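You operate a simulated robot arm through the tools that you are given. There is no shell and no other tool.

You run a simulated robot arm. Do the job below in one go: nothing can be reset, and whatever is moved stays where it is left.

JOB
Tap both bricks on the green table and put a yellow crayon patch on the dull one.
Fine: the ring meter tells; put hammer and crayon back. Set down upright: what you pick out. A coat counts when it lies all over at full strength: go over it till it gets no stronger.

Only the result counts: the job must be done as asked and must still hold three seconds after the hand-in. Knocking over, shifting, dropping, spilling or breaking anything else fails it.

ROBOT AND FRAMES
A 7-joint arm with a two-finger parallel gripper, fixed in place. Base frame: the origin is at the foot of the arm, x ahead of it, y to its left, z up; the work surface is at about z = 0. Lengths are in m, angles in rad, forces in N, time in s.
With the tool pointing down near the work surface it reaches from about 0.24 to 0.62 m from the base axis. Its first joint turns from -1.152 to 1.152 rad. Payload 2.6 kg.
Tool frame: the origin (TCP) lies between the finger pads and is the grasp point; the fingertips stand 0.03 m ahead of it; z points along the fingers, y is the line along which they close. Largest opening 0.094 m; finger width 0.028, thickness 0.01; the body of the gripper, 0.05 by 0.096 m, starts 0.055 m behind the TCP.
Orientation is told as [roll, pitch, yaw] about the base's x, y, z axes, in that order, counted from this pose: with the fingers straight down and closing along the base's y, the tool's x points along the base's -x, its y along +y and its z along -z.

CONTROLS
- The arm moves only by the tool servo_tool. Its argument "targets" is a list of rows, each a list of 7 numbers: the gripper command, from -1 (shut) to 1 (fully open), values between in proportion, then the shift along the tool's x, y, z in units of 50 mm (1.0 is 50 mm), then the turn, a rotation vector about the tool's x, y, z in units of 4 degrees (1.0 is 4 degrees). In form: [[grip, tx, ty, tz, ax, ay, az], ...]. A call has 1 to 20 rows; each row shifts and turns the commanded pose from where the row before left it, along the tool's axes as they then stand. A call with a number of a shift or a turn outside -1 to 1 is refused whole. A row lasts 0.2 s, in which the tool goes at most 0.05 m and 0.15 rad; a call with a longer step from one row to the next is refused whole, and so is a gripper value outside its range. Where a pose cannot be reached the arm comes as near as it can. A force on the tool above 40 N (or 10 N above the force at the start of the call, whichever is more), or a blocked arm, ends the call early, and 0.2 s more pass. The fingers move at their own pace (about 0.072 m/s each) and stop on an object; they squeeze with about 43 N. The grip force told is the motor's: it shows also when the fingers shut on nothing. Time passes only in rows, and 0.2 s behind the last, so rows that do not move let the fingers close. It gives the time, the measured TCP pose, the force on the tool (base axes), the opening and the grip force at its end, in the units of the frame above (readings bear some noise), with the torque about the TCP (base axes, N m) and any sound that the robot's microphone picked up.
- Cameras (640 x 400 px; columns grow to the right, rows downward): "scene" is fixed at [0.0375, 0.4271, 0.585]; the picture's right is [-0.79, -0.61, 0.00], its down [-0.23, 0.30, -0.93] and it looks along [0.57, -0.73, -0.38] (base axes); focal length 313 px, centre (320, 200). "wrist" rides on the gripper at [0.076, 0.014, -0.103] in the tool frame; the picture's right is [-0.18, 0.98, 0.00], its down [-0.75, -0.14, -0.64] and it looks along [-0.63, -0.12, 0.77] (tool axes); focal length 243 px, centre (320, 200). There is no depth. A picture from a camera that has moved, and an enlarged one, comes with that camera's place and axes in the base frame and with its lens.
- snapshot(camera): a new picture of that camera. It takes no simulated time.
- close_up(camera, box): a new picture of the part [left, top, right, bottom] of that camera's present view, enlarged. It takes no simulated time.
- sign_off(): hands the job in; it is judged then, once.

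Nothing tells you positions but the pictures and the camera data. Unless the task says otherwise, let go and move clear before handing in.

The tools are called after "Request:" as a command line: name --pt "numbers of a row" for each row, then --argument value for the rest, lists and objects as JSON in quotes. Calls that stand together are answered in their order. servo_tool: Moves the arm, as the interface text tells. Its arguments: {"type":"object","properties":{"targets":{"type":"array"}},"required":["targets"]} The other tools are called the same way: snapshot (camera) takes a picture; close_up (camera, box) takes an enlarged picture of a part of a camera's view; sign_off () hands the job in.

At the start:

```text
time: 0.0
ee_pos: [0.3415, -0.1187, 0.3804]
orientation: [-0.001, -0.001, 0.0]
force: [0.7, -0.2, -0.1]
moment: [-0.01, 0.03, -0.01]
width: 0.0939
grip_force: 0.1
```

scene: 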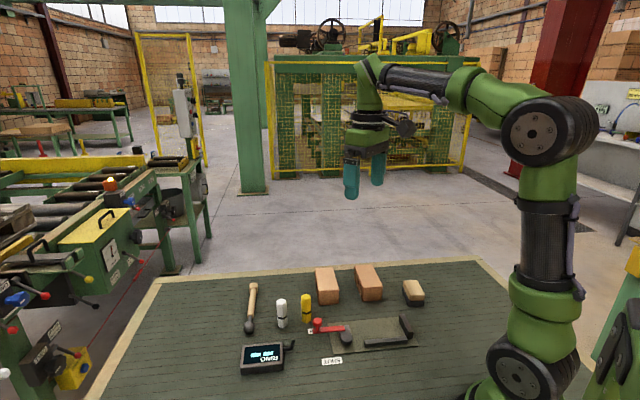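
wrist: 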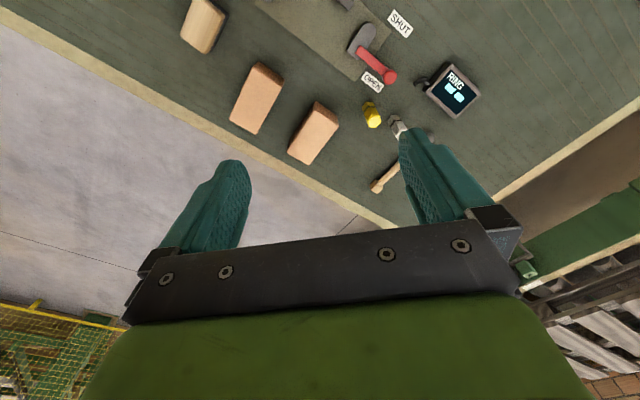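

I see a green table with two reddish bricks, a smaller tan block, a hammer, a white and a yellow crayon, a ring meter, and a lever with SHUT/OPEN labels next to a clamp-like place. I'll look closer before moving anything.

Request:
close_up --camera "scene" --box '[220, 250, 440, 388]'

Request:
close_up --camera "wrist" --box '[160, 0, 500, 212]'

Request:
close_up --camera "scene" --box '[230, 310, 350, 385]'

```text
2.90 times, centred on (330, 319) of scene
camera zoom: at [0.0375, 0.4271, 0.585], right [-0.79, -0.61, 0.0], down [-0.23, 0.3, -0.93], along [0.57, -0.73, -0.38], focal length 906 px, centre (291, -145)
```

zoom: 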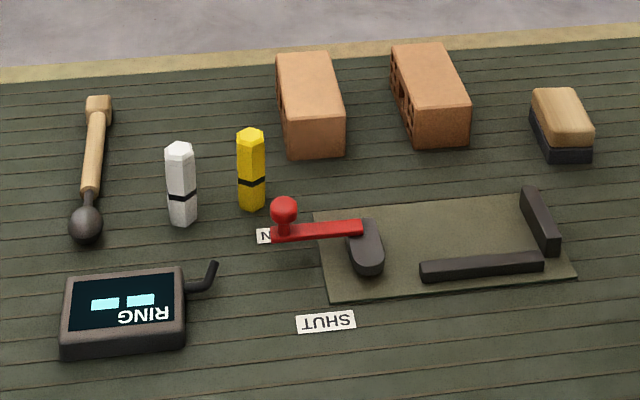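

```text
1.88 times, centred on (330, 106) of wrist
camera zoom: at [0.2657, -0.1036, 0.4819], right [0.18, 0.98, 0.0], down [0.75, -0.14, 0.64], along [0.63, -0.12, -0.77], focal length 457 px, centre (301, 377)
```

zoom: 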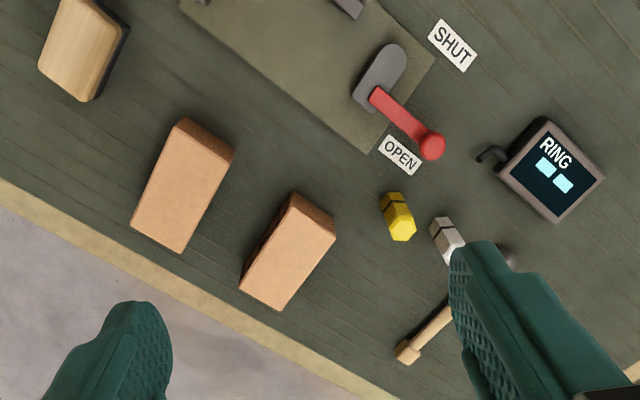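

```text
5.33 times, centred on (290, 348) of scene
camera zoom: at [0.0375, 0.4271, 0.585], right [-0.79, -0.61, 0.0], down [-0.23, 0.3, -0.93], along [0.57, -0.73, -0.38], focal length 1668 px, centre (480, -587)
```

zoom: 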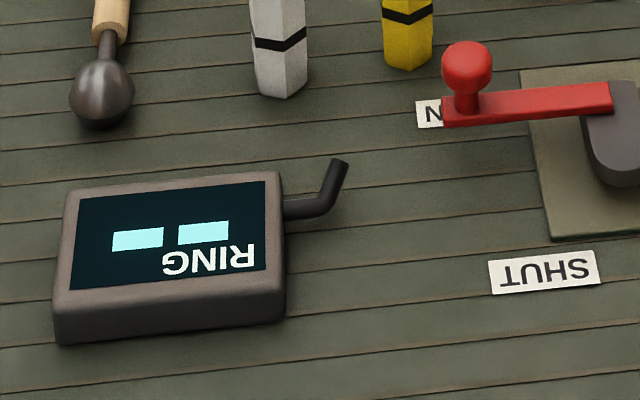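

The objects are located roughly; I now want finer views of the bricks, the crayons and the jig, before any motion.

Request:
close_up --camera "scene" --box '[305, 255, 395, 311]'

Request:
close_up --camera "scene" --box '[235, 275, 325, 331]'

Request:
close_up --camera "wrist" --box '[220, 50, 350, 131]'

Request:
close_up --camera "wrist" --box '[350, 60, 480, 141]'

Request:
close_up --camera "scene" --box '[305, 300, 430, 378]'

```text
7.11 times, centred on (350, 283) of scene
camera zoom: at [0.0375, 0.4271, 0.585], right [-0.79, -0.61, 0.0], down [-0.23, 0.3, -0.93], along [0.57, -0.73, -0.38], focal length 2224 px, centre (107, -390)
```

zoom: 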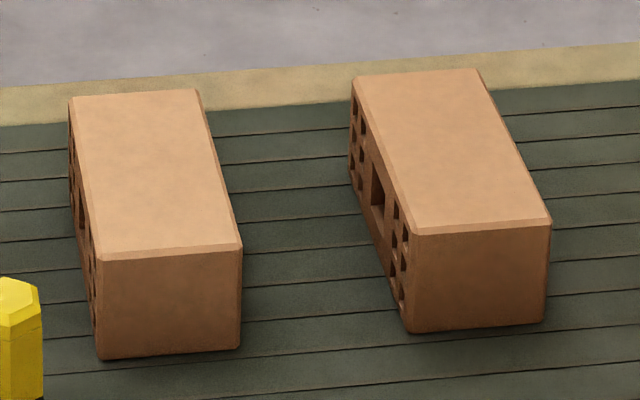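

```text
7.11 times, centred on (280, 303) of scene
camera zoom: at [0.0375, 0.4271, 0.585], right [-0.79, -0.61, 0.0], down [-0.23, 0.3, -0.93], along [0.57, -0.73, -0.38], focal length 2224 px, centre (604, -532)
```

zoom: 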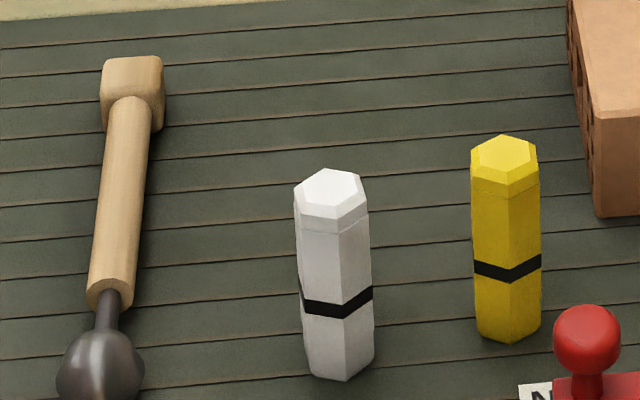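

```text
4.92 times, centred on (285, 90) of wrist
camera zoom: at [0.2657, -0.1036, 0.4819], right [0.18, 0.98, 0.0], down [0.75, -0.14, 0.64], along [0.63, -0.12, -0.77], focal length 1194 px, centre (492, 739)
```

zoom: 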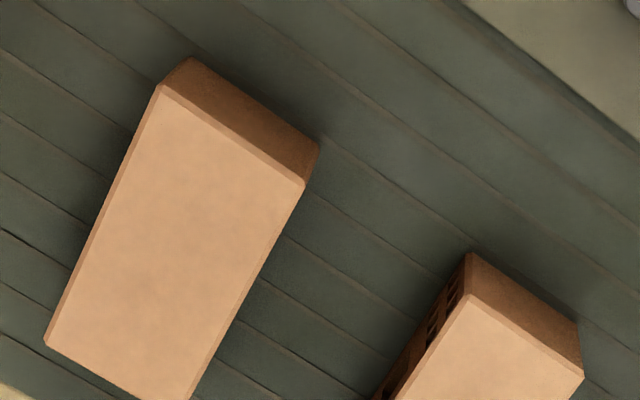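

```text
4.92 times, centred on (415, 100) of wrist
camera zoom: at [0.2657, -0.1036, 0.4819], right [0.18, 0.98, 0.0], down [0.75, -0.14, 0.64], along [0.63, -0.12, -0.77], focal length 1194 px, centre (-148, 690)
```

zoom: 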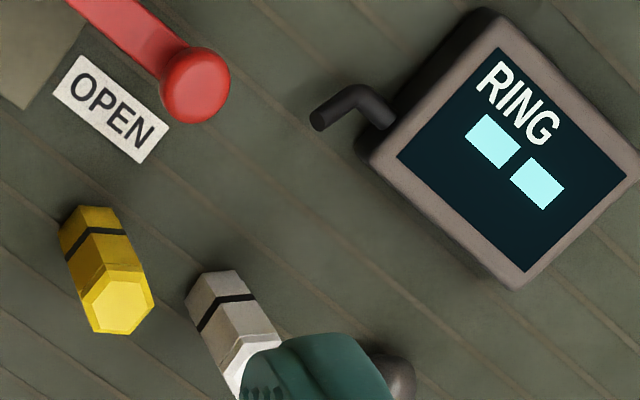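

```text
5.12 times, centred on (368, 339) of scene
camera zoom: at [0.0375, 0.4271, 0.585], right [-0.79, -0.61, 0.0], down [-0.23, 0.3, -0.93], along [0.57, -0.73, -0.38], focal length 1601 px, centre (77, -512)
```

zoom: 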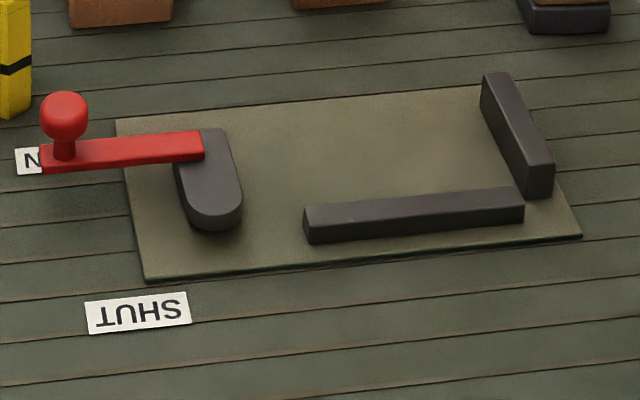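

Bricks are near (0.476, -0.162) and (0.392, -0.248), both about 40 mm high, and the hammer lies with its ball near (0.53, 0.075) and its handle end near (0.64, -0.04). I'll move above the hammer at a safe height, turned so the fingers close across the handle, and look again.

Request:
servo_tool --pt "1 -0.596 0.396 0.514 0 0 0" --pt "1 -0.596 0.396 0.514 0 0 0" --pt "1 -0.596 0.396 0.514 0 0 0" --pt "1 -0.596 0.396 0.514 0 0 0" --pt "1 -0.596 0.396 0.514 0 0 0" --pt "1 -0.596 0.396 0.514 0 0 0" --pt "1 -0.596 0.396 0.514 0 0 0" --pt "1 0 0 0 0 0 1" --pt "1 0 0 0 0 0 1" --pt "1 0 0 0 0 0 1" --pt "1 0 0 0 0 0 1" --pt "1 0 0 0 0 0 1" --pt "1 0 0 0 0 0 1" --pt "1 0 0 0 0 0 1" --pt "1 0 0 0 0 0 1" --pt "1 0 0 0 0 0 1" --pt "1 0 0 0 0 0 1" --pt "1 0 0 0 0 0 1"

Request:
snapshot --camera "wrist"

Request:
snapshot --camera "scene"

```text
time: 3.8
ee_pos: [0.5492, 0.0202, 0.2009]
orientation: [-0.001, 0.001, -0.769]
force: [-0.3, 0.3, -0.2]
moment: [0.01, 0.04, 0.01]
width: 0.0942
grip_force: 0.1
```

```text
taken
camera wrist: at [0.5056, 0.0838, 0.3026], right [0.82, 0.58, 0.0], down [0.44, -0.63, 0.64], along [0.37, -0.52, -0.77], focal length 243 px, centre (320, 200)
```

wrist: 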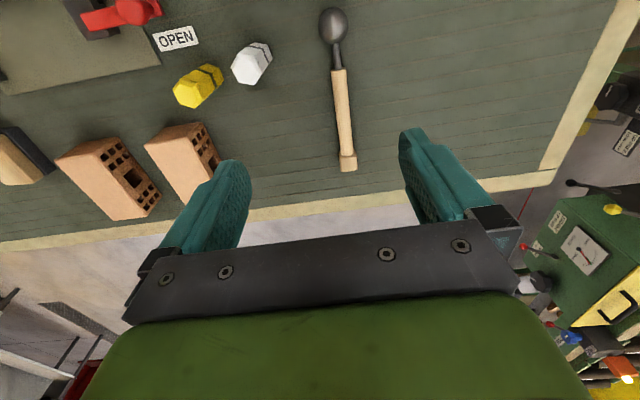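

```text
taken
```

scene: 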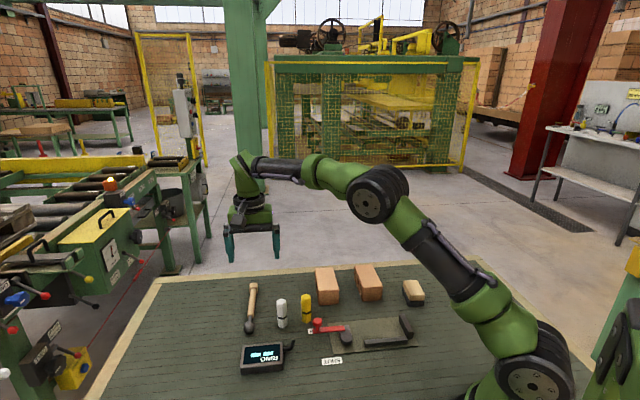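

The hammer is confirmed at ball ≈ (0.528, 0.075), knob ≈ (0.643, -0.041). I'll zoom for the handle's exact line and width.

Request:
close_up --camera "wrist" --box '[200, 0, 480, 175]'

Request:
close_up --camera "scene" --box '[225, 270, 315, 326]'

```text
2.29 times, centred on (340, 88) of wrist
camera zoom: at [0.5056, 0.0838, 0.3026], right [0.82, 0.58, 0.0], down [0.44, -0.63, 0.64], along [0.37, -0.52, -0.77], focal length 555 px, centre (274, 457)
```

zoom: 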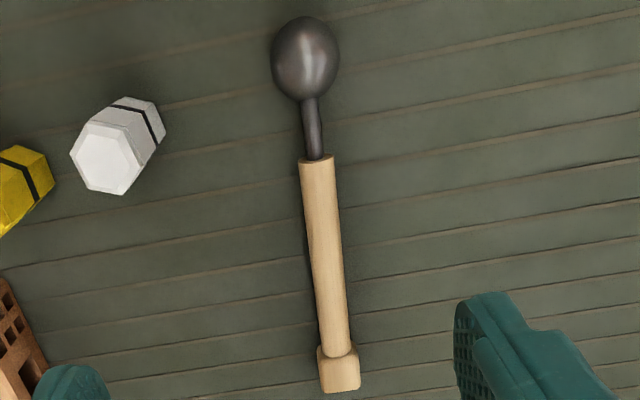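

```text
7.11 times, centred on (270, 298) of scene
camera zoom: at [0.0375, 0.4271, 0.585], right [-0.79, -0.61, 0.0], down [-0.23, 0.3, -0.93], along [0.57, -0.73, -0.38], focal length 2224 px, centre (676, -497)
```

zoom: 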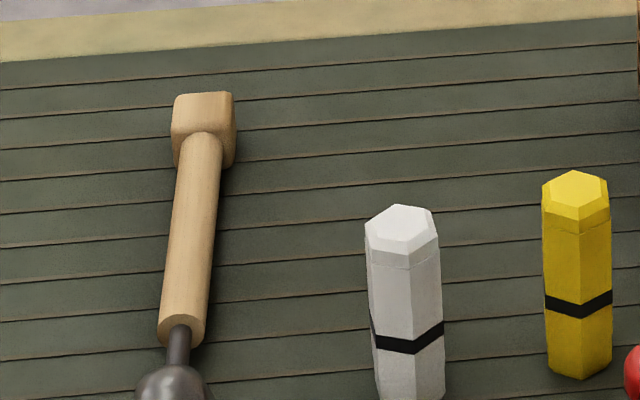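

The handle is about 18 mm thick with its axis near z = 0.0135, and I'll grip it about 70 mm behind the ball centre. First I go down to a checking height just above it.

Request:
servo_tool --pt "0.2 -0.365 0.497 0 0 0 0.29" --pt "0.2 0 0 0.9 0 0 0" --pt "0.2 0 0 0.9 0 0 0" --pt "0.2 0 0 0.6 0 0 0" --pt "0.2 0 0 0.3 0 0 0"

Request:
snapshot --camera "wrist"

Request:
close_up --camera "scene" --box '[190, 230, 350, 330]'

```text
time: 5.0
ee_pos: [0.5792, 0.0247, 0.0645]
orientation: [-0.001, 0.0, -0.789]
force: [-0.6, -0.1, -0.1]
moment: [0.01, 0.03, 0.01]
width: 0.0563
grip_force: 0.1
```

```text
taken
camera wrist: at [0.537, 0.0894, 0.1659], right [0.83, 0.56, 0.0], down [0.43, -0.63, 0.64], along [0.36, -0.53, -0.77], focal length 243 px, centre (320, 200)
```

wrist: 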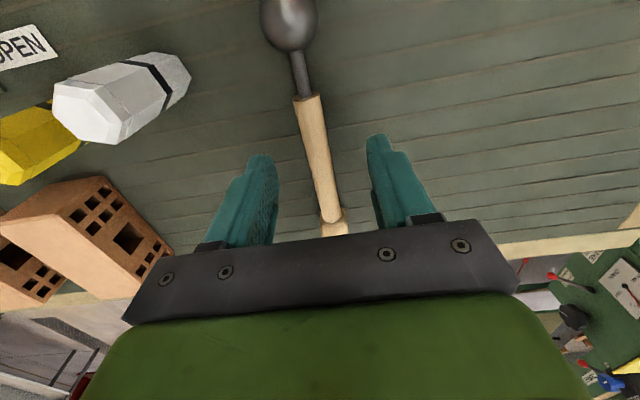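

```text
4.00 times, centred on (270, 280) of scene
camera zoom: at [0.0375, 0.4271, 0.585], right [-0.79, -0.61, 0.0], down [-0.23, 0.3, -0.93], along [0.57, -0.73, -0.38], focal length 1251 px, centre (520, -120)
```

zoom: 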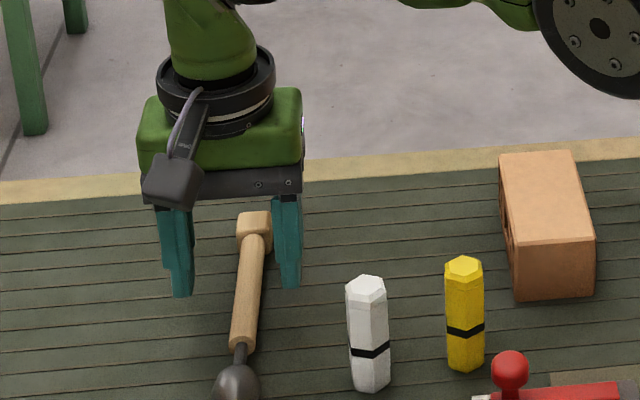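

The handle sits centred between the fingers. I'll go down to z ≈ 0.034, close on it, and check the grip before lifting.

Request:
servo_tool --pt "0.2 0 0 0.4 0 0 0" --pt "0.2 0 0 0.21 0 0 0" --pt "0.2 0 0 0 0 0 0" --pt "-1 0 0 0 0 0 0" --pt "-1 0 0 0 0 0 0" --pt "-1 0 0 0 0 0 0" --pt "-1 0 0 0 0 0 0"

Request:
snapshot --camera "wrist"

Request:
close_up --camera "scene" --box '[190, 230, 350, 330]'

```text
time: 6.6
ee_pos: [0.5815, 0.0241, 0.0347]
orientation: [0.001, 0.0, -0.788]
force: [-0.9, -0.9, 0.3]
moment: [-0.04, 0.01, 0.02]
width: 0.0159
grip_force: 43.1
```

```text
taken
camera wrist: at [0.5375, 0.0889, 0.137], right [0.83, 0.56, 0.0], down [0.43, -0.63, 0.64], along [0.36, -0.53, -0.77], focal length 243 px, centre (320, 200)
```

wrist: 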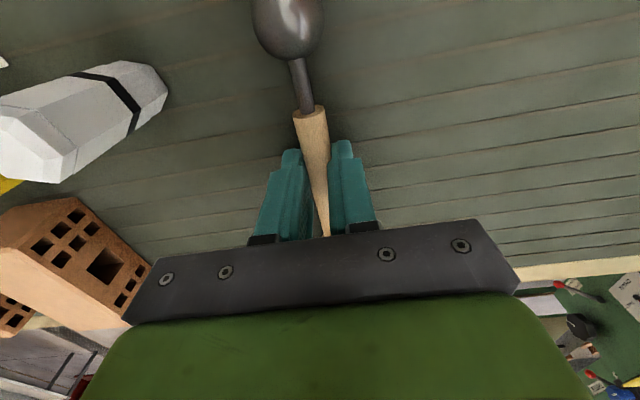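

```text
4.00 times, centred on (270, 280) of scene
camera zoom: at [0.0375, 0.4271, 0.585], right [-0.79, -0.61, 0.0], down [-0.23, 0.3, -0.93], along [0.57, -0.73, -0.38], focal length 1251 px, centre (520, -120)
```

zoom: 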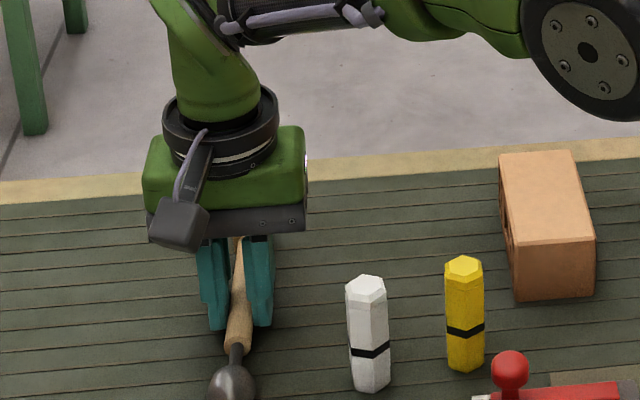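

The hammer is gripped (16 mm). I'll lift it straight up and see that it stays level in the fingers.

Request:
servo_tool --pt "-1 0 0 -0.2 0 0 0" --pt "-1 0 0 -0.6 0 0 0" --pt "-1 0 0 -0.9 0 0 0" --pt "-1 0 0 -0.9 0 0 0" --pt "-1 0 0 0 0 0 0"

Request:
snapshot --camera "wrist"

Request:
close_up --camera "scene" --box '[190, 190, 350, 290]'

```text
time: 7.8
ee_pos: [0.5774, 0.0248, 0.1669]
orientation: [0.0, -0.001, -0.789]
force: [-0.4, -0.3, -1.6]
moment: [0.0, 0.06, 0.0]
width: 0.0159
grip_force: 42.5
```

```text
taken
camera wrist: at [0.5351, 0.0891, 0.267], right [0.83, 0.56, 0.0], down [0.43, -0.63, 0.64], along [0.36, -0.53, -0.77], focal length 243 px, centre (320, 200)
```

wrist: 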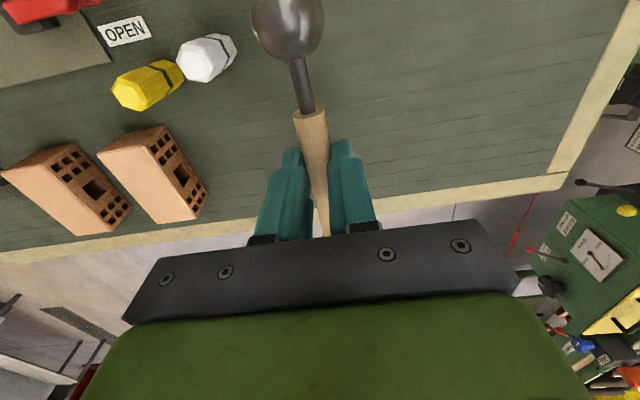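

```text
4.00 times, centred on (270, 240) of scene
camera zoom: at [0.0375, 0.4271, 0.585], right [-0.79, -0.61, 0.0], down [-0.23, 0.3, -0.93], along [0.57, -0.73, -0.38], focal length 1251 px, centre (520, 40)
```

zoom: 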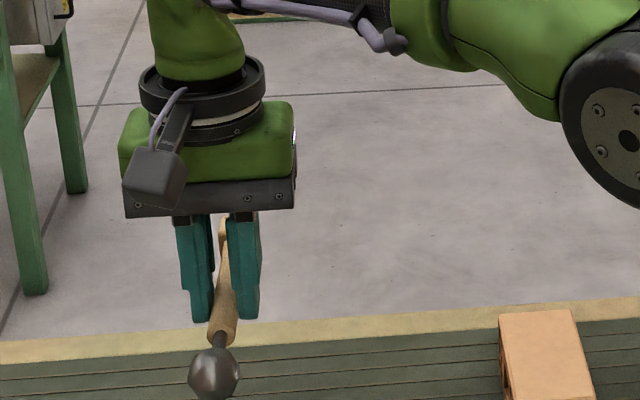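

The hammer holds steady, ball about 73 mm ahead of the grip. I'll carry it over the nearer brick at (0.476, -0.162), then tilt the ball down so that it is the lowest point.

Request:
servo_tool --pt "-1 -0.397 -0.678 0 0 0 0" --pt "-1 -0.397 -0.678 0 0 0 0" --pt "-1 -0.397 -0.678 0 0 0 0" --pt "-1 -0.397 -0.678 0 0 0 0" --pt "-1 -0.397 -0.678 0 0 0 0" --pt "-1 -0.397 -0.678 0 0 0 0" --pt "-1 0 0 0 0 -1 0" --pt "-1 0 0 0 0 -1 0" --pt "-1 0 0 0 0 -1 0" --pt "-1 0 0 0 0 -1 0" --pt "-1 0 0 0 0 -1 0" --pt "-1 0 0 0 0 -1 0" --pt "-1 0 0 0 0 0 0"

Request:
snapshot --camera "wrist"

Request:
snapshot --camera "scene"

```text
time: 10.6
ee_pos: [0.5209, -0.2021, 0.1653]
orientation: [0.0, -0.42, -0.788]
force: [-0.6, -0.8, -1.2]
moment: [0.01, 0.07, 0.01]
width: 0.0158
grip_force: 43.0
```

```text
taken
camera wrist: at [0.4526, -0.1129, 0.2266], right [0.82, 0.57, 0.08], down [0.2, -0.4, 0.89], along [0.54, -0.71, -0.44], focal length 243 px, centre (320, 200)
```

wrist: 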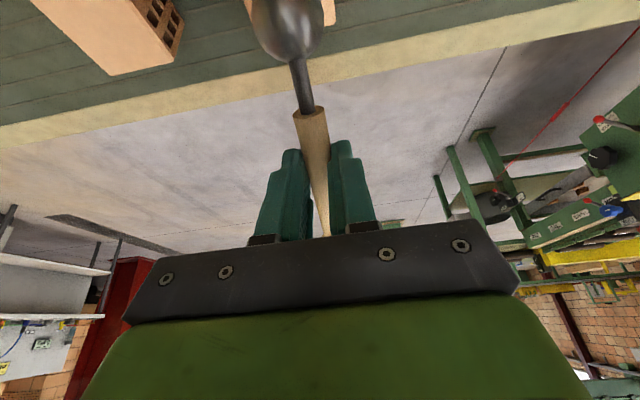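

```text
taken
```

scene: 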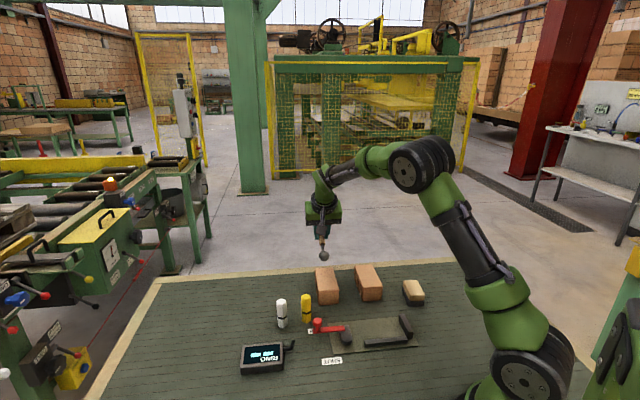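

The ball hangs right over the brick's middle, some 60 mm above it. I'll lower it to about 12 mm above and check.

Request:
servo_tool --pt "-1 0.163 0 0.365 0 0 0" --pt "-1 0.163 0 0.365 0 0 0" --pt "-1 0.0813 0 0.1827 0 0 0" --pt "-1 0 0 0 0 0 0"

Request:
close_up --camera "scene" --box '[280, 230, 400, 305]'

Request:
snapshot --camera "wrist"

```text
time: 11.6
ee_pos: [0.52, -0.2028, 0.1145]
orientation: [0.0, -0.418, -0.787]
force: [-0.6, 0.7, -0.7]
moment: [0.03, 0.02, 0.0]
width: 0.016
grip_force: 43.1
```

```text
5.33 times, centred on (340, 268) of scene
camera zoom: at [0.0375, 0.4271, 0.585], right [-0.79, -0.61, 0.0], down [-0.23, 0.3, -0.93], along [0.57, -0.73, -0.38], focal length 1668 px, centre (213, -160)
```

zoom: 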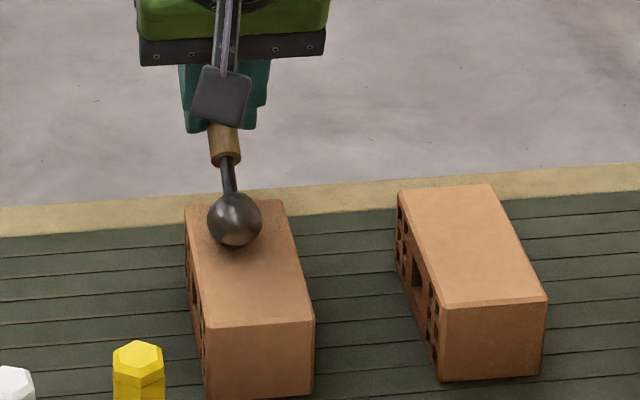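

```text
taken
camera wrist: at [0.4528, -0.113, 0.176], right [0.82, 0.57, 0.07], down [0.2, -0.4, 0.89], along [0.54, -0.71, -0.44], focal length 243 px, centre (320, 200)
```

wrist: 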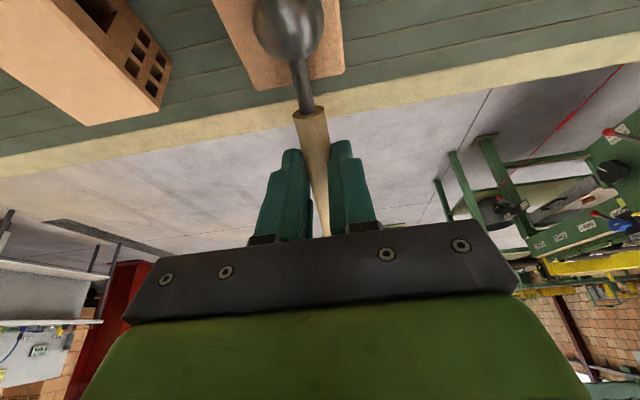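

The ball is about 12 mm over the brick top, well inside its outline. Now a light tap: down with a couple of millimetres of overshoot and straight back up.

Request:
servo_tool --pt "-1 0.0407 0 0.0914 0 0 0" --pt "-1 0.0813 0 0.1827 0 0 0" --pt "-1 -0.0976 0 -0.2192 0 0 0" --pt "-1 0 0 0 0 0 0"

Request:
close_up --camera "scene" --box '[230, 310, 350, 385]'

Request:
close_up --camera "scene" --box '[280, 230, 400, 305]'

```text
time: 12.6
ee_pos: [0.5198, -0.2015, 0.1101]
orientation: [-0.001, -0.416, -0.789]
force: [0.0, -0.4, -1.6]
moment: [0.04, 0.02, 0.02]
width: 0.0163
grip_force: 43.2
```

```text
5.33 times, centred on (290, 348) of scene
camera zoom: at [0.0375, 0.4271, 0.585], right [-0.79, -0.61, 0.0], down [-0.23, 0.3, -0.93], along [0.57, -0.73, -0.38], focal length 1668 px, centre (480, -587)
```

zoom: 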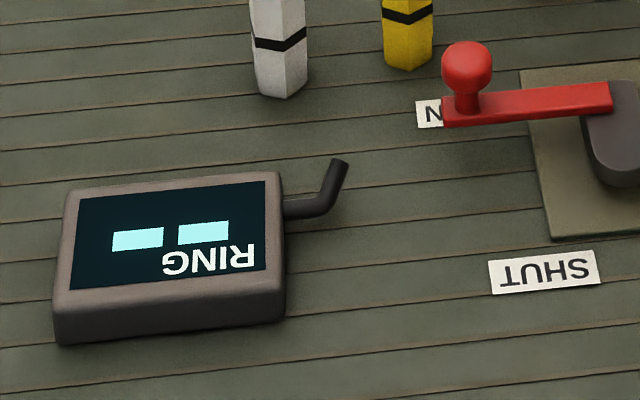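

```text
5.33 times, centred on (340, 268) of scene
camera zoom: at [0.0375, 0.4271, 0.585], right [-0.79, -0.61, 0.0], down [-0.23, 0.3, -0.93], along [0.57, -0.73, -0.38], focal length 1668 px, centre (213, -160)
```

zoom: 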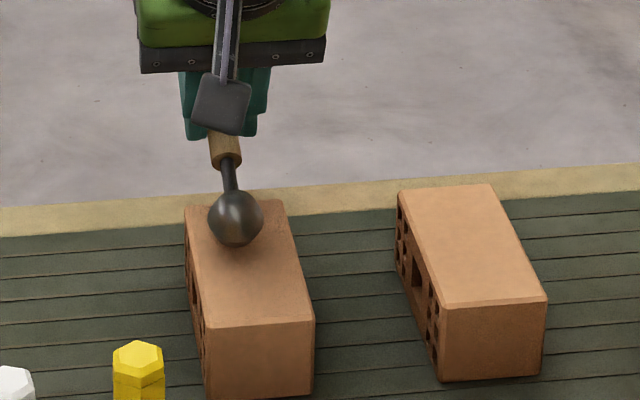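

No sound and no reading yet, so the ball may not have touched. I'll lower slowly to find the contact height.

Request:
servo_tool --pt "-1 0.0813 0 0.1827 0 0 0" --pt "-1 0 0 0 0 0 0" --pt "-1 0 0 0 0 0 0"

Request:
close_up --camera "scene" --box '[280, 230, 400, 305]'

```text
time: 13.4
ee_pos: [0.5219, -0.2039, 0.1034]
orientation: [0.004, -0.426, -0.789]
force: [4.7, -1.6, 20.7]
moment: [0.73, 0.63, -0.09]
width: 0.0157
grip_force: 43.2
```

```text
5.33 times, centred on (340, 268) of scene
camera zoom: at [0.0374, 0.4272, 0.585], right [-0.79, -0.61, 0.0], down [-0.23, 0.3, -0.93], along [0.57, -0.73, -0.38], focal length 1668 px, centre (213, -160)
```

zoom: 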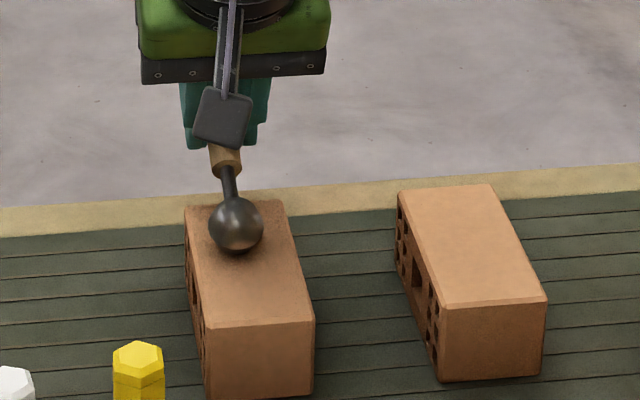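

Contact is at TCP z ≈ 0.1035 (21 N press), so the first stroke was simply too gentle or too short. I'll lift 20 mm and strike faster with an immediate rebound.

Request:
servo_tool --pt "-1 -0.1627 0 -0.3654 0 0 0" --pt "-1 0 0 0 0 0 0" --pt "-1 0.2033 0 0.4568 0 0 0" --pt "-1 -0.2033 0 -0.4568 0 0 0" --pt "-1 0 0 0 0 0 0"

Request:
close_up --camera "scene" --box '[230, 310, 350, 385]'

Request:
close_up --camera "scene" --box '[280, 230, 400, 305]'

```text
time: 14.6
ee_pos: [0.5197, -0.2027, 0.1215]
orientation: [-0.001, -0.42, -0.788]
force: [-0.3, -0.4, -1.2]
moment: [0.02, 0.01, 0.01]
width: 0.0159
grip_force: 43.4
```

```text
5.33 times, centred on (290, 348) of scene
camera zoom: at [0.0375, 0.4271, 0.585], right [-0.79, -0.61, 0.0], down [-0.23, 0.3, -0.93], along [0.57, -0.73, -0.38], focal length 1668 px, centre (480, -587)
```

zoom: 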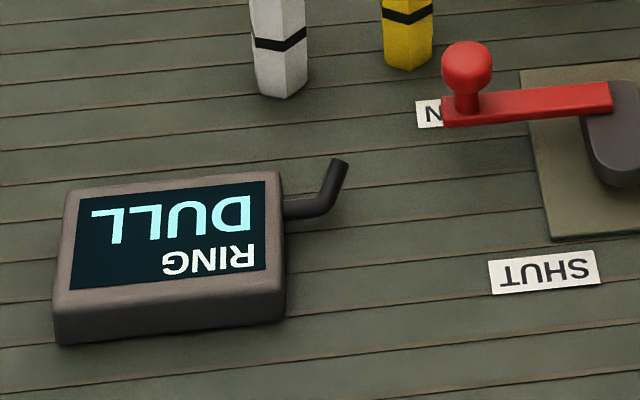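

```text
5.33 times, centred on (340, 268) of scene
camera zoom: at [0.0375, 0.4271, 0.585], right [-0.79, -0.61, 0.0], down [-0.23, 0.3, -0.93], along [0.57, -0.73, -0.38], focal length 1668 px, centre (213, -160)
```

zoom: 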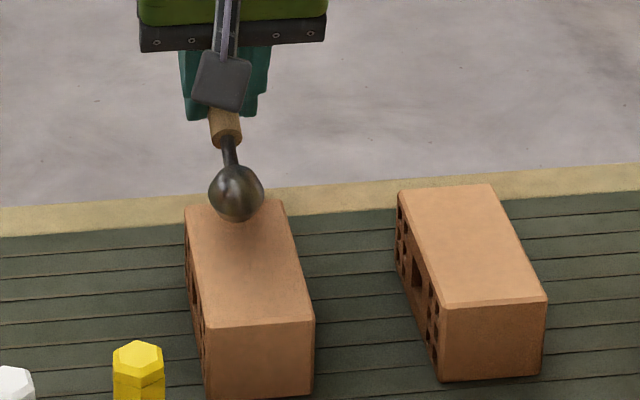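

The first brick reads DULL on the meter, and it has not shifted. Now I move to the second brick, 120 mm along, staying above the bricks.

Request:
servo_tool --pt "-1 -0.244 0 -0.548 0 0 0" --pt "-1 0 -0.8 0 0 0 0" --pt "-1 0 -0.8 0 0 0 0" --pt "-1 0 -0.8 0 0 0 0" --pt "-1 0 0 0 0 0 0" --pt "-1 0.244 0 0.548 0 0 0" --pt "-1 0 0 0 0 0 0"

Request:
close_up --camera "scene" --box '[280, 230, 400, 305]'

Request:
close_up --camera "scene" --box '[230, 310, 350, 385]'

```text
time: 16.2
ee_pos: [0.434, -0.287, 0.1228]
orientation: [0.0, -0.418, -0.789]
force: [0.6, -0.4, -1.2]
moment: [0.03, 0.02, 0.0]
width: 0.0162
grip_force: 43.3
```

```text
5.33 times, centred on (340, 268) of scene
camera zoom: at [0.0375, 0.4271, 0.585], right [-0.79, -0.61, 0.0], down [-0.23, 0.3, -0.93], along [0.57, -0.73, -0.38], focal length 1668 px, centre (213, -160)
```

zoom: 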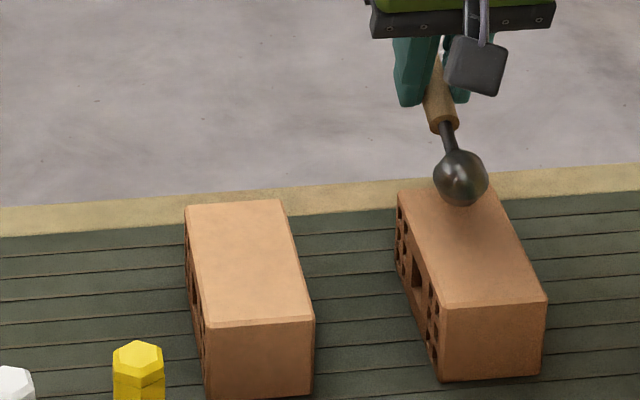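

```text
5.33 times, centred on (290, 348) of scene
camera zoom: at [0.0375, 0.4271, 0.585], right [-0.79, -0.61, 0.0], down [-0.23, 0.3, -0.93], along [0.57, -0.73, -0.38], focal length 1668 px, centre (480, -587)
```

zoom: 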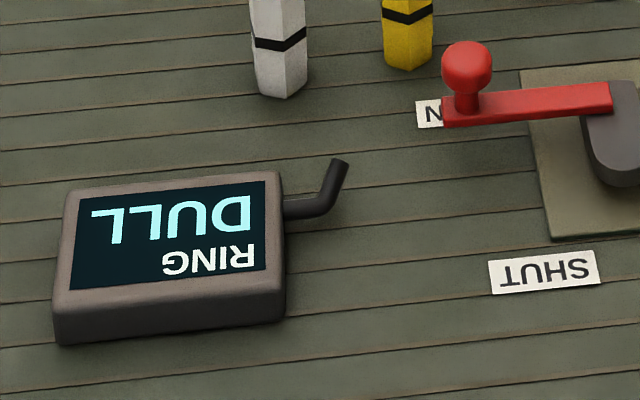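

The ball is over the middle of the second brick at the same height. Same stroke here.

Request:
servo_tool --pt "-1 0 0 0 0 0 0" --pt "-1 0.2033 0 0.4568 0 0 0" --pt "-1 -0.2033 0 -0.4568 0 0 0" --pt "-1 0 0 0 0 0 0"

Request:
close_up --camera "scene" --box '[230, 310, 350, 385]'

Request:
close_up --camera "scene" --box '[280, 230, 400, 305]'

```text
time: 17.2
ee_pos: [0.4345, -0.2874, 0.1221]
orientation: [0.0, -0.42, -0.789]
force: [0.6, 0.3, -1.3]
moment: [0.03, 0.01, 0.0]
width: 0.0161
grip_force: 43.1
```

```text
5.33 times, centred on (290, 348) of scene
camera zoom: at [0.0375, 0.4271, 0.585], right [-0.79, -0.61, 0.0], down [-0.23, 0.3, -0.93], along [0.57, -0.73, -0.38], focal length 1668 px, centre (480, -587)
```

zoom: 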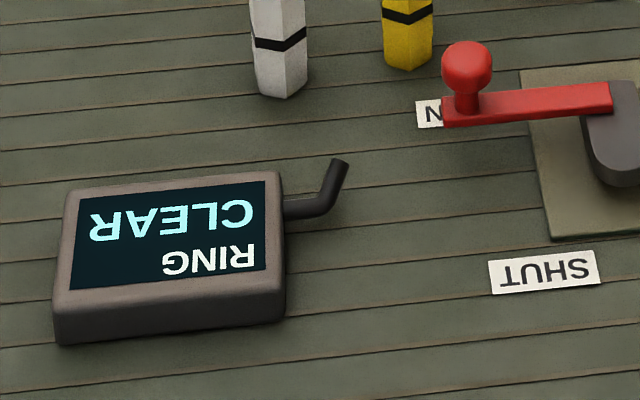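

```text
5.33 times, centred on (340, 268) of scene
camera zoom: at [0.0375, 0.4271, 0.585], right [-0.79, -0.61, 0.0], down [-0.23, 0.3, -0.93], along [0.57, -0.73, -0.38], focal length 1668 px, centre (213, -160)
```

zoom: 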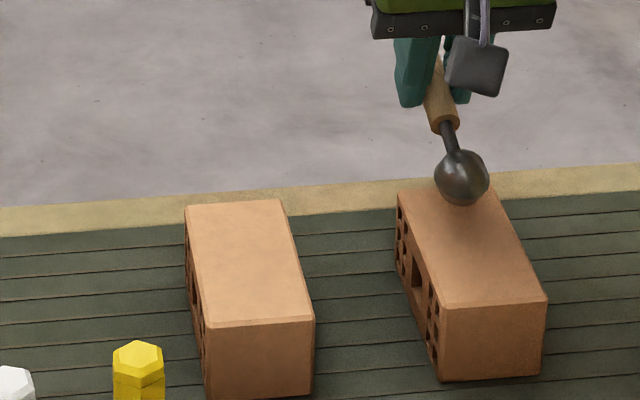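

Second brick reads CLEAR, so the first brick (0.476, -0.162) is the dull one. I'll raise the hammer, level it and carry it back over its old place.

Request:
servo_tool --pt "-1 -0.3498 0 -0.7856 0 0 0" --pt "-1 0 0 0 0 1 0" --pt "-1 0 0 0 0 1 0" --pt "-1 0 0 0 0 1 0" --pt "-1 0 0 0 0 1 0" --pt "-1 0 0 0 0 1 0" --pt "-1 0 0 0 0 1 0" --pt "-1 0.2978 0.8085 0 0 0 0" --pt "-1 0.2978 0.8085 0 0 0 0" --pt "-1 0.2978 0.8085 0 0 0 0" --pt "-1 0.2978 0.8085 0 0 0 0" --pt "-1 0.2978 0.8085 0 0 0 0" --pt "-1 0.2978 0.8085 0 0 0 0" --pt "-1 0.2978 0.8085 0 0 0 0" --pt "-1 0.2978 0.8085 0 0 0 0" --pt "-1 0 0 0 0 0 0"

Request:
snapshot --camera "wrist"

Request:
close_up --camera "scene" --box '[190, 190, 350, 290]'

```text
time: 20.6
ee_pos: [0.5804, 0.0238, 0.1642]
orientation: [0.001, -0.001, -0.788]
force: [0.3, 0.2, -1.0]
moment: [0.02, -0.01, -0.01]
width: 0.016
grip_force: 42.8
```

```text
taken
camera wrist: at [0.5362, 0.0899, 0.2666], right [0.83, 0.56, 0.0], down [0.43, -0.63, 0.64], along [0.36, -0.53, -0.77], focal length 243 px, centre (320, 200)
```

wrist: 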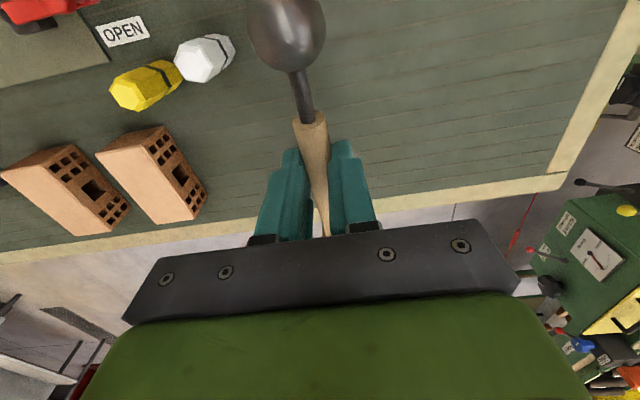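

```text
4.00 times, centred on (270, 240) of scene
camera zoom: at [0.0375, 0.4272, 0.585], right [-0.79, -0.61, 0.0], down [-0.23, 0.3, -0.93], along [0.57, -0.73, -0.38], focal length 1251 px, centre (520, 40)
```

zoom: 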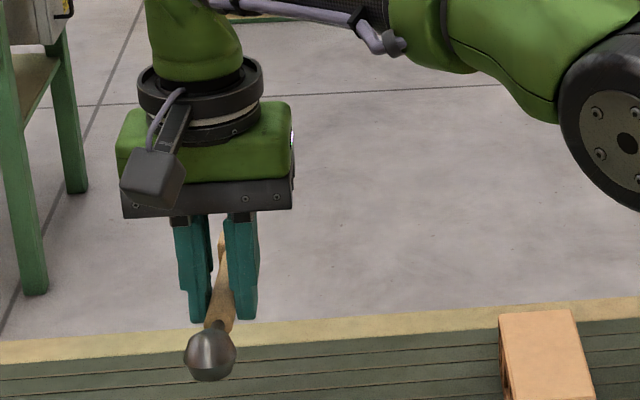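

The press on the first brick turned the hammer about 10° in the fingers (ball up). I'll tilt the tool about 10° to level the hammer again, shift to compensate, and lower partway to check.

Request:
servo_tool --pt "-1 0.07 0 0 0 -1 0" --pt "-1 0 0 0 0 -1 0" --pt "-1 0 0 0 0 -0.45 0" --pt "-1 0.1617 0 0.936 0 0 0" --pt "-1 0.1617 0 0.936 0 0 0" --pt "-1 0 0 0 0 0 0"

Request:
snapshot --camera "wrist"

Request:
close_up --camera "scene" --box '[190, 230, 350, 330]'

```text
time: 22.0
ee_pos: [0.5779, 0.0284, 0.0687]
orientation: [0.0, -0.172, -0.789]
force: [0.1, -0.6, -1.7]
moment: [0.0, -0.04, -0.01]
width: 0.016
grip_force: 42.7
```

```text
taken
camera wrist: at [0.524, 0.1045, 0.1553], right [0.83, 0.56, 0.03], down [0.35, -0.55, 0.76], along [0.45, -0.62, -0.65], focal length 243 px, centre (320, 200)
```

wrist: 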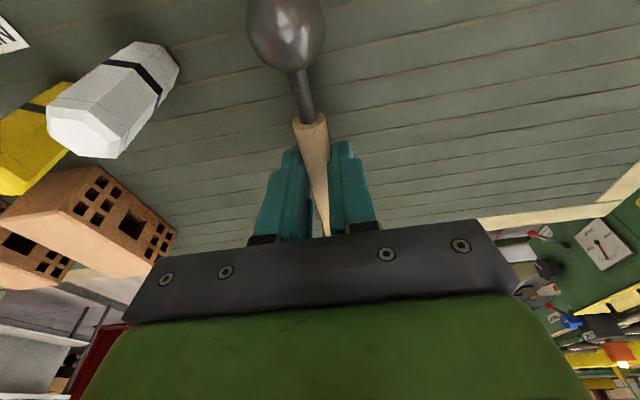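

```text
4.00 times, centred on (270, 280) of scene
camera zoom: at [0.0375, 0.4271, 0.585], right [-0.79, -0.61, 0.0], down [-0.23, 0.3, -0.93], along [0.57, -0.73, -0.38], focal length 1251 px, centre (520, -120)
```

zoom: 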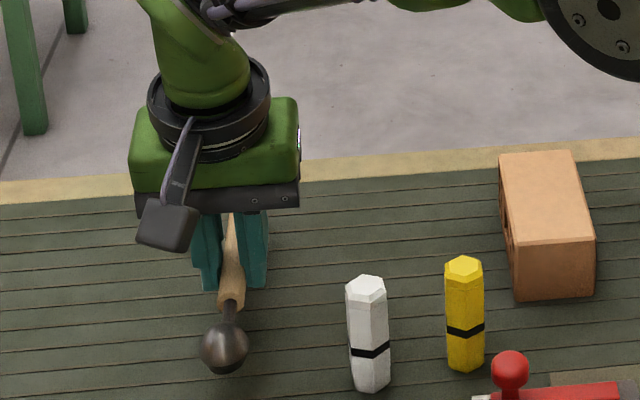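

The hammer is now level and above its old place. I'll lower it gently to the table and read the force before letting go.

Request:
servo_tool --pt "-1 0.0851 0 0.4927 0 0 0" --pt "-1 0.0272 0 0.1577 0 0 0" --pt "-1 0.0034 0 0.0197 0 0 0" --pt "-1 0 0 0 0 0 0"

Request:
close_up --camera "scene" --box '[190, 260, 310, 335]'

```text
time: 23.0
ee_pos: [0.5774, 0.0288, 0.0345]
orientation: [0.0, -0.172, -0.789]
force: [0.5, -0.9, -0.1]
moment: [0.06, 0.07, 0.07]
width: 0.0156
grip_force: 42.6
```

```text
5.33 times, centred on (250, 298) of scene
camera zoom: at [0.0375, 0.4271, 0.585], right [-0.79, -0.61, 0.0], down [-0.23, 0.3, -0.93], along [0.57, -0.73, -0.38], focal length 1668 px, centre (693, -320)
```

zoom: 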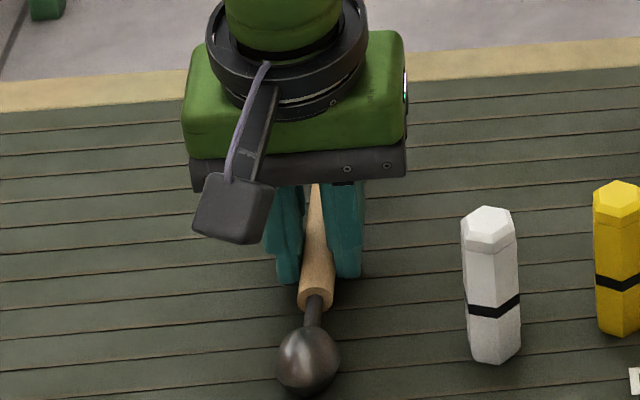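

The hammer has touched down (its weight is off the tool). I'll compare its place to the original picture in the same view.

Request:
close_up --camera "scene" --box '[220, 250, 440, 388]'

Request:
close_up --camera "scene" --box '[235, 275, 325, 331]'

```text
2.90 times, centred on (330, 319) of scene
camera zoom: at [0.0375, 0.4271, 0.585], right [-0.79, -0.61, 0.0], down [-0.23, 0.3, -0.93], along [0.57, -0.73, -0.38], focal length 906 px, centre (291, -145)
```

zoom: 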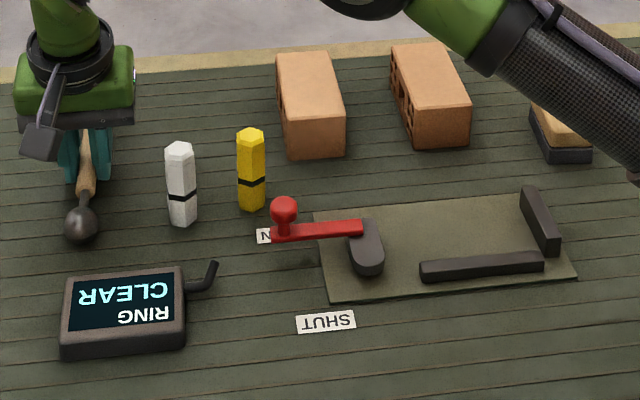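

```text
7.11 times, centred on (280, 303) of scene
camera zoom: at [0.0375, 0.4271, 0.585], right [-0.79, -0.61, 0.0], down [-0.23, 0.3, -0.93], along [0.57, -0.73, -0.38], focal length 2224 px, centre (604, -532)
```

zoom: 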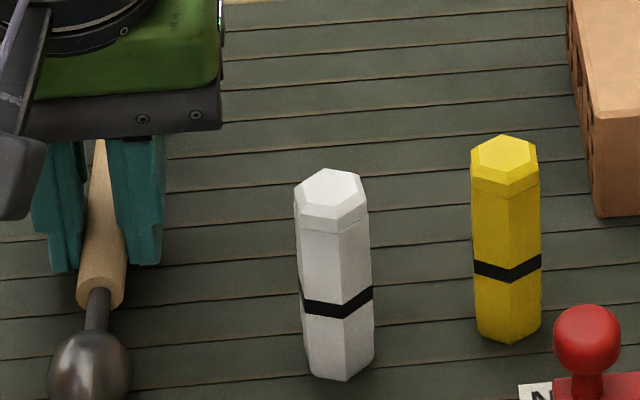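

The hammer lies about 3.5 mm to one side of where it was (it got centred when gripped). I'll correct that with a tiny lift and shift, then release.

Request:
servo_tool --pt "-1 -0.0102 0 -0.0591 0 0 0" --pt "-1 0 -0.068 0 0 0 0" --pt "-1 0 0 0 0 0 0" --pt "-1 0.0102 0 0.0591 0 0 0" --pt "-1 0 0 0 0 0 0"

Request:
close_up --camera "scene" --box '[235, 275, 325, 331]'

```text
time: 24.2
ee_pos: [0.5748, 0.0261, 0.0354]
orientation: [0.001, -0.171, -0.79]
force: [0.2, 0.3, -1.8]
moment: [0.01, 0.0, -0.01]
width: 0.0159
grip_force: 43.2
```

```text
7.11 times, centred on (280, 303) of scene
camera zoom: at [0.0375, 0.4271, 0.585], right [-0.79, -0.61, 0.0], down [-0.23, 0.3, -0.93], along [0.57, -0.73, -0.38], focal length 2224 px, centre (604, -532)
```

zoom: 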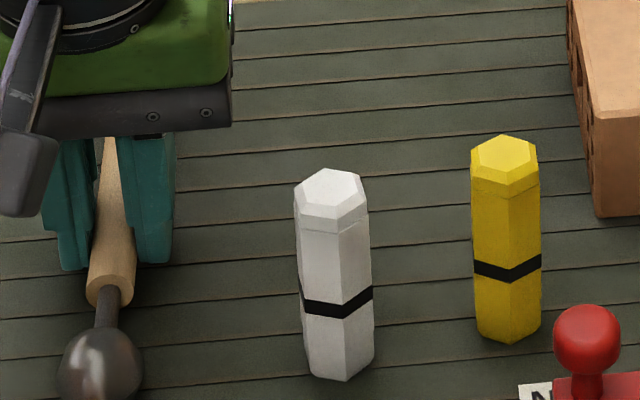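

The lateral place matches now; the hammer floats just barely. I'll lower another 1.5 mm and check for contact.

Request:
servo_tool --pt "-1 0.0051 0 0.0296 0 0 0" --pt "-1 0 0 0 0 0 0"

Request:
close_up --camera "scene" --box '[235, 275, 325, 331]'

```text
time: 24.8
ee_pos: [0.5743, 0.0257, 0.0359]
orientation: [0.001, -0.172, -0.787]
force: [-2.7, -0.9, 6.8]
moment: [0.35, 0.51, 0.13]
width: 0.016
grip_force: 43.3
```

```text
7.11 times, centred on (280, 303) of scene
camera zoom: at [0.0375, 0.4271, 0.585], right [-0.79, -0.61, 0.0], down [-0.23, 0.3, -0.93], along [0.57, -0.73, -0.38], focal length 2224 px, centre (604, -532)
```

zoom: 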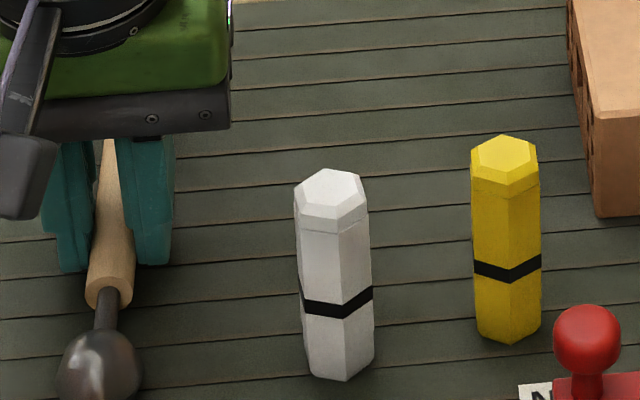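

The ball rests on the table. Now I open the fingers and back straight off along the tool axis.

Request:
servo_tool --pt "-0.4 0 0 0 0 0 0" --pt "0.0 0 0 0 0 0 0" --pt "0.0 0 0 0 0 0 0" --pt "0.0 0 0 -0.4 0 0 0" --pt "0.0 0 0 -0.8 0 0 0" --pt "0.0 0 0 -0.8 0 0 0" --pt "0.0 0 0 -0.8 0 0 0" --pt "0 0 0 0 0 1 0" --pt "0 0 0 0 0 1 0" --pt "0 0 0 0 0 0.45 0" --pt "0 0 0 0 0 0 0"

Request:
close_up --camera "scene" --box '[235, 275, 325, 331]'

Request:
close_up --camera "scene" --box '[220, 250, 440, 388]'

Request:
snapshot --camera "wrist"

```text
time: 27.2
ee_pos: [0.5582, 0.0406, 0.1723]
orientation: [0.001, 0.0, -0.789]
force: [0.7, 1.0, -0.1]
moment: [-0.02, 0.05, 0.0]
width: 0.0469
grip_force: 0.1
```

```text
7.11 times, centred on (280, 303) of scene
camera zoom: at [0.0375, 0.4271, 0.585], right [-0.79, -0.61, 0.0], down [-0.23, 0.3, -0.93], along [0.57, -0.73, -0.38], focal length 2224 px, centre (604, -532)
```

zoom: 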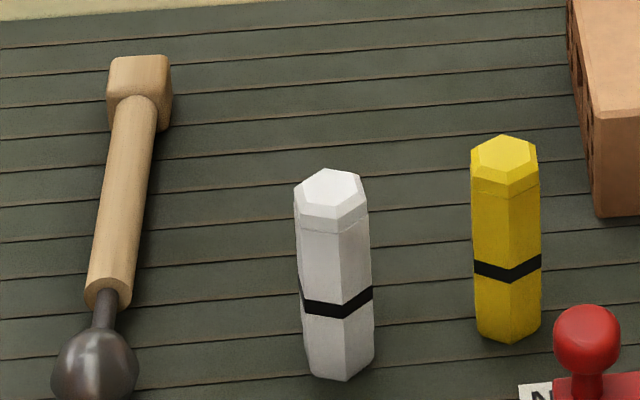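

```text
2.90 times, centred on (330, 319) of scene
camera zoom: at [0.0375, 0.4271, 0.585], right [-0.79, -0.61, 0.0], down [-0.23, 0.3, -0.93], along [0.57, -0.73, -0.38], focal length 906 px, centre (291, -145)
```

zoom: 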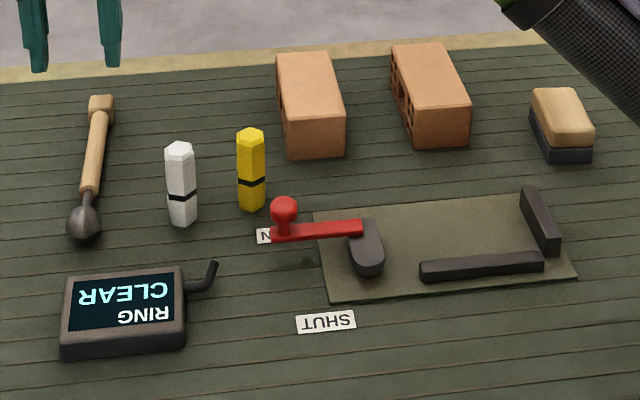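

```text
taken
camera wrist: at [0.5152, 0.1063, 0.2739], right [0.83, 0.56, 0.0], down [0.43, -0.63, 0.64], along [0.36, -0.53, -0.77], focal length 243 px, centre (320, 200)
```

wrist: 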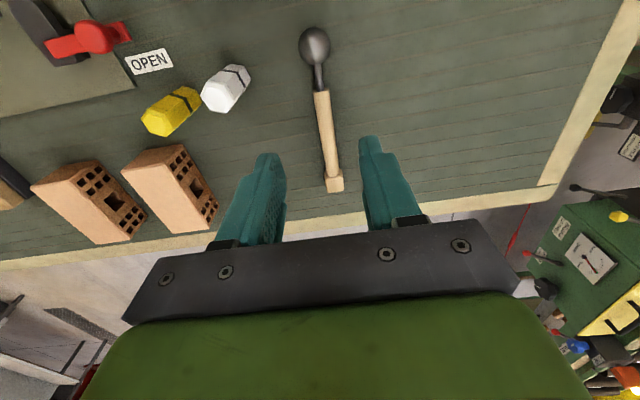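

The hammer is back to within a couple of millimetres. Next is the yellow crayon, standing near (0.447, -0.042), 70 mm tall; I'll look at its hexagon and surroundings before approaching.

Request:
close_up --camera "wrist" --box '[110, 40, 270, 140]'

Request:
close_up --camera "scene" --box '[280, 280, 344, 320]'

```text
4.00 times, centred on (190, 90) of wrist
camera zoom: at [0.5152, 0.1063, 0.2739], right [0.83, 0.56, 0.0], down [0.43, -0.63, 0.64], along [0.36, -0.53, -0.77], focal length 970 px, centre (840, 640)
```

zoom: 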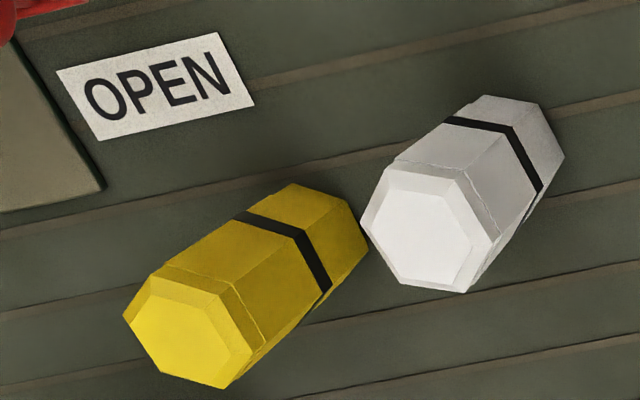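

```text
10.00 times, centred on (312, 300) of scene
camera zoom: at [0.0375, 0.4271, 0.585], right [-0.79, -0.61, 0.0], down [-0.23, 0.3, -0.93], along [0.57, -0.73, -0.38], focal length 3127 px, centre (400, -800)
```

zoom: 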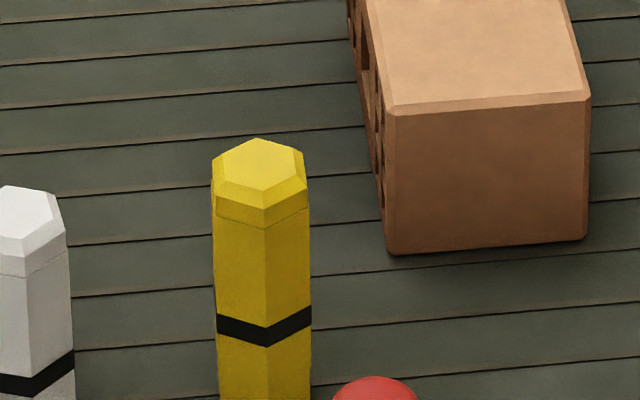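

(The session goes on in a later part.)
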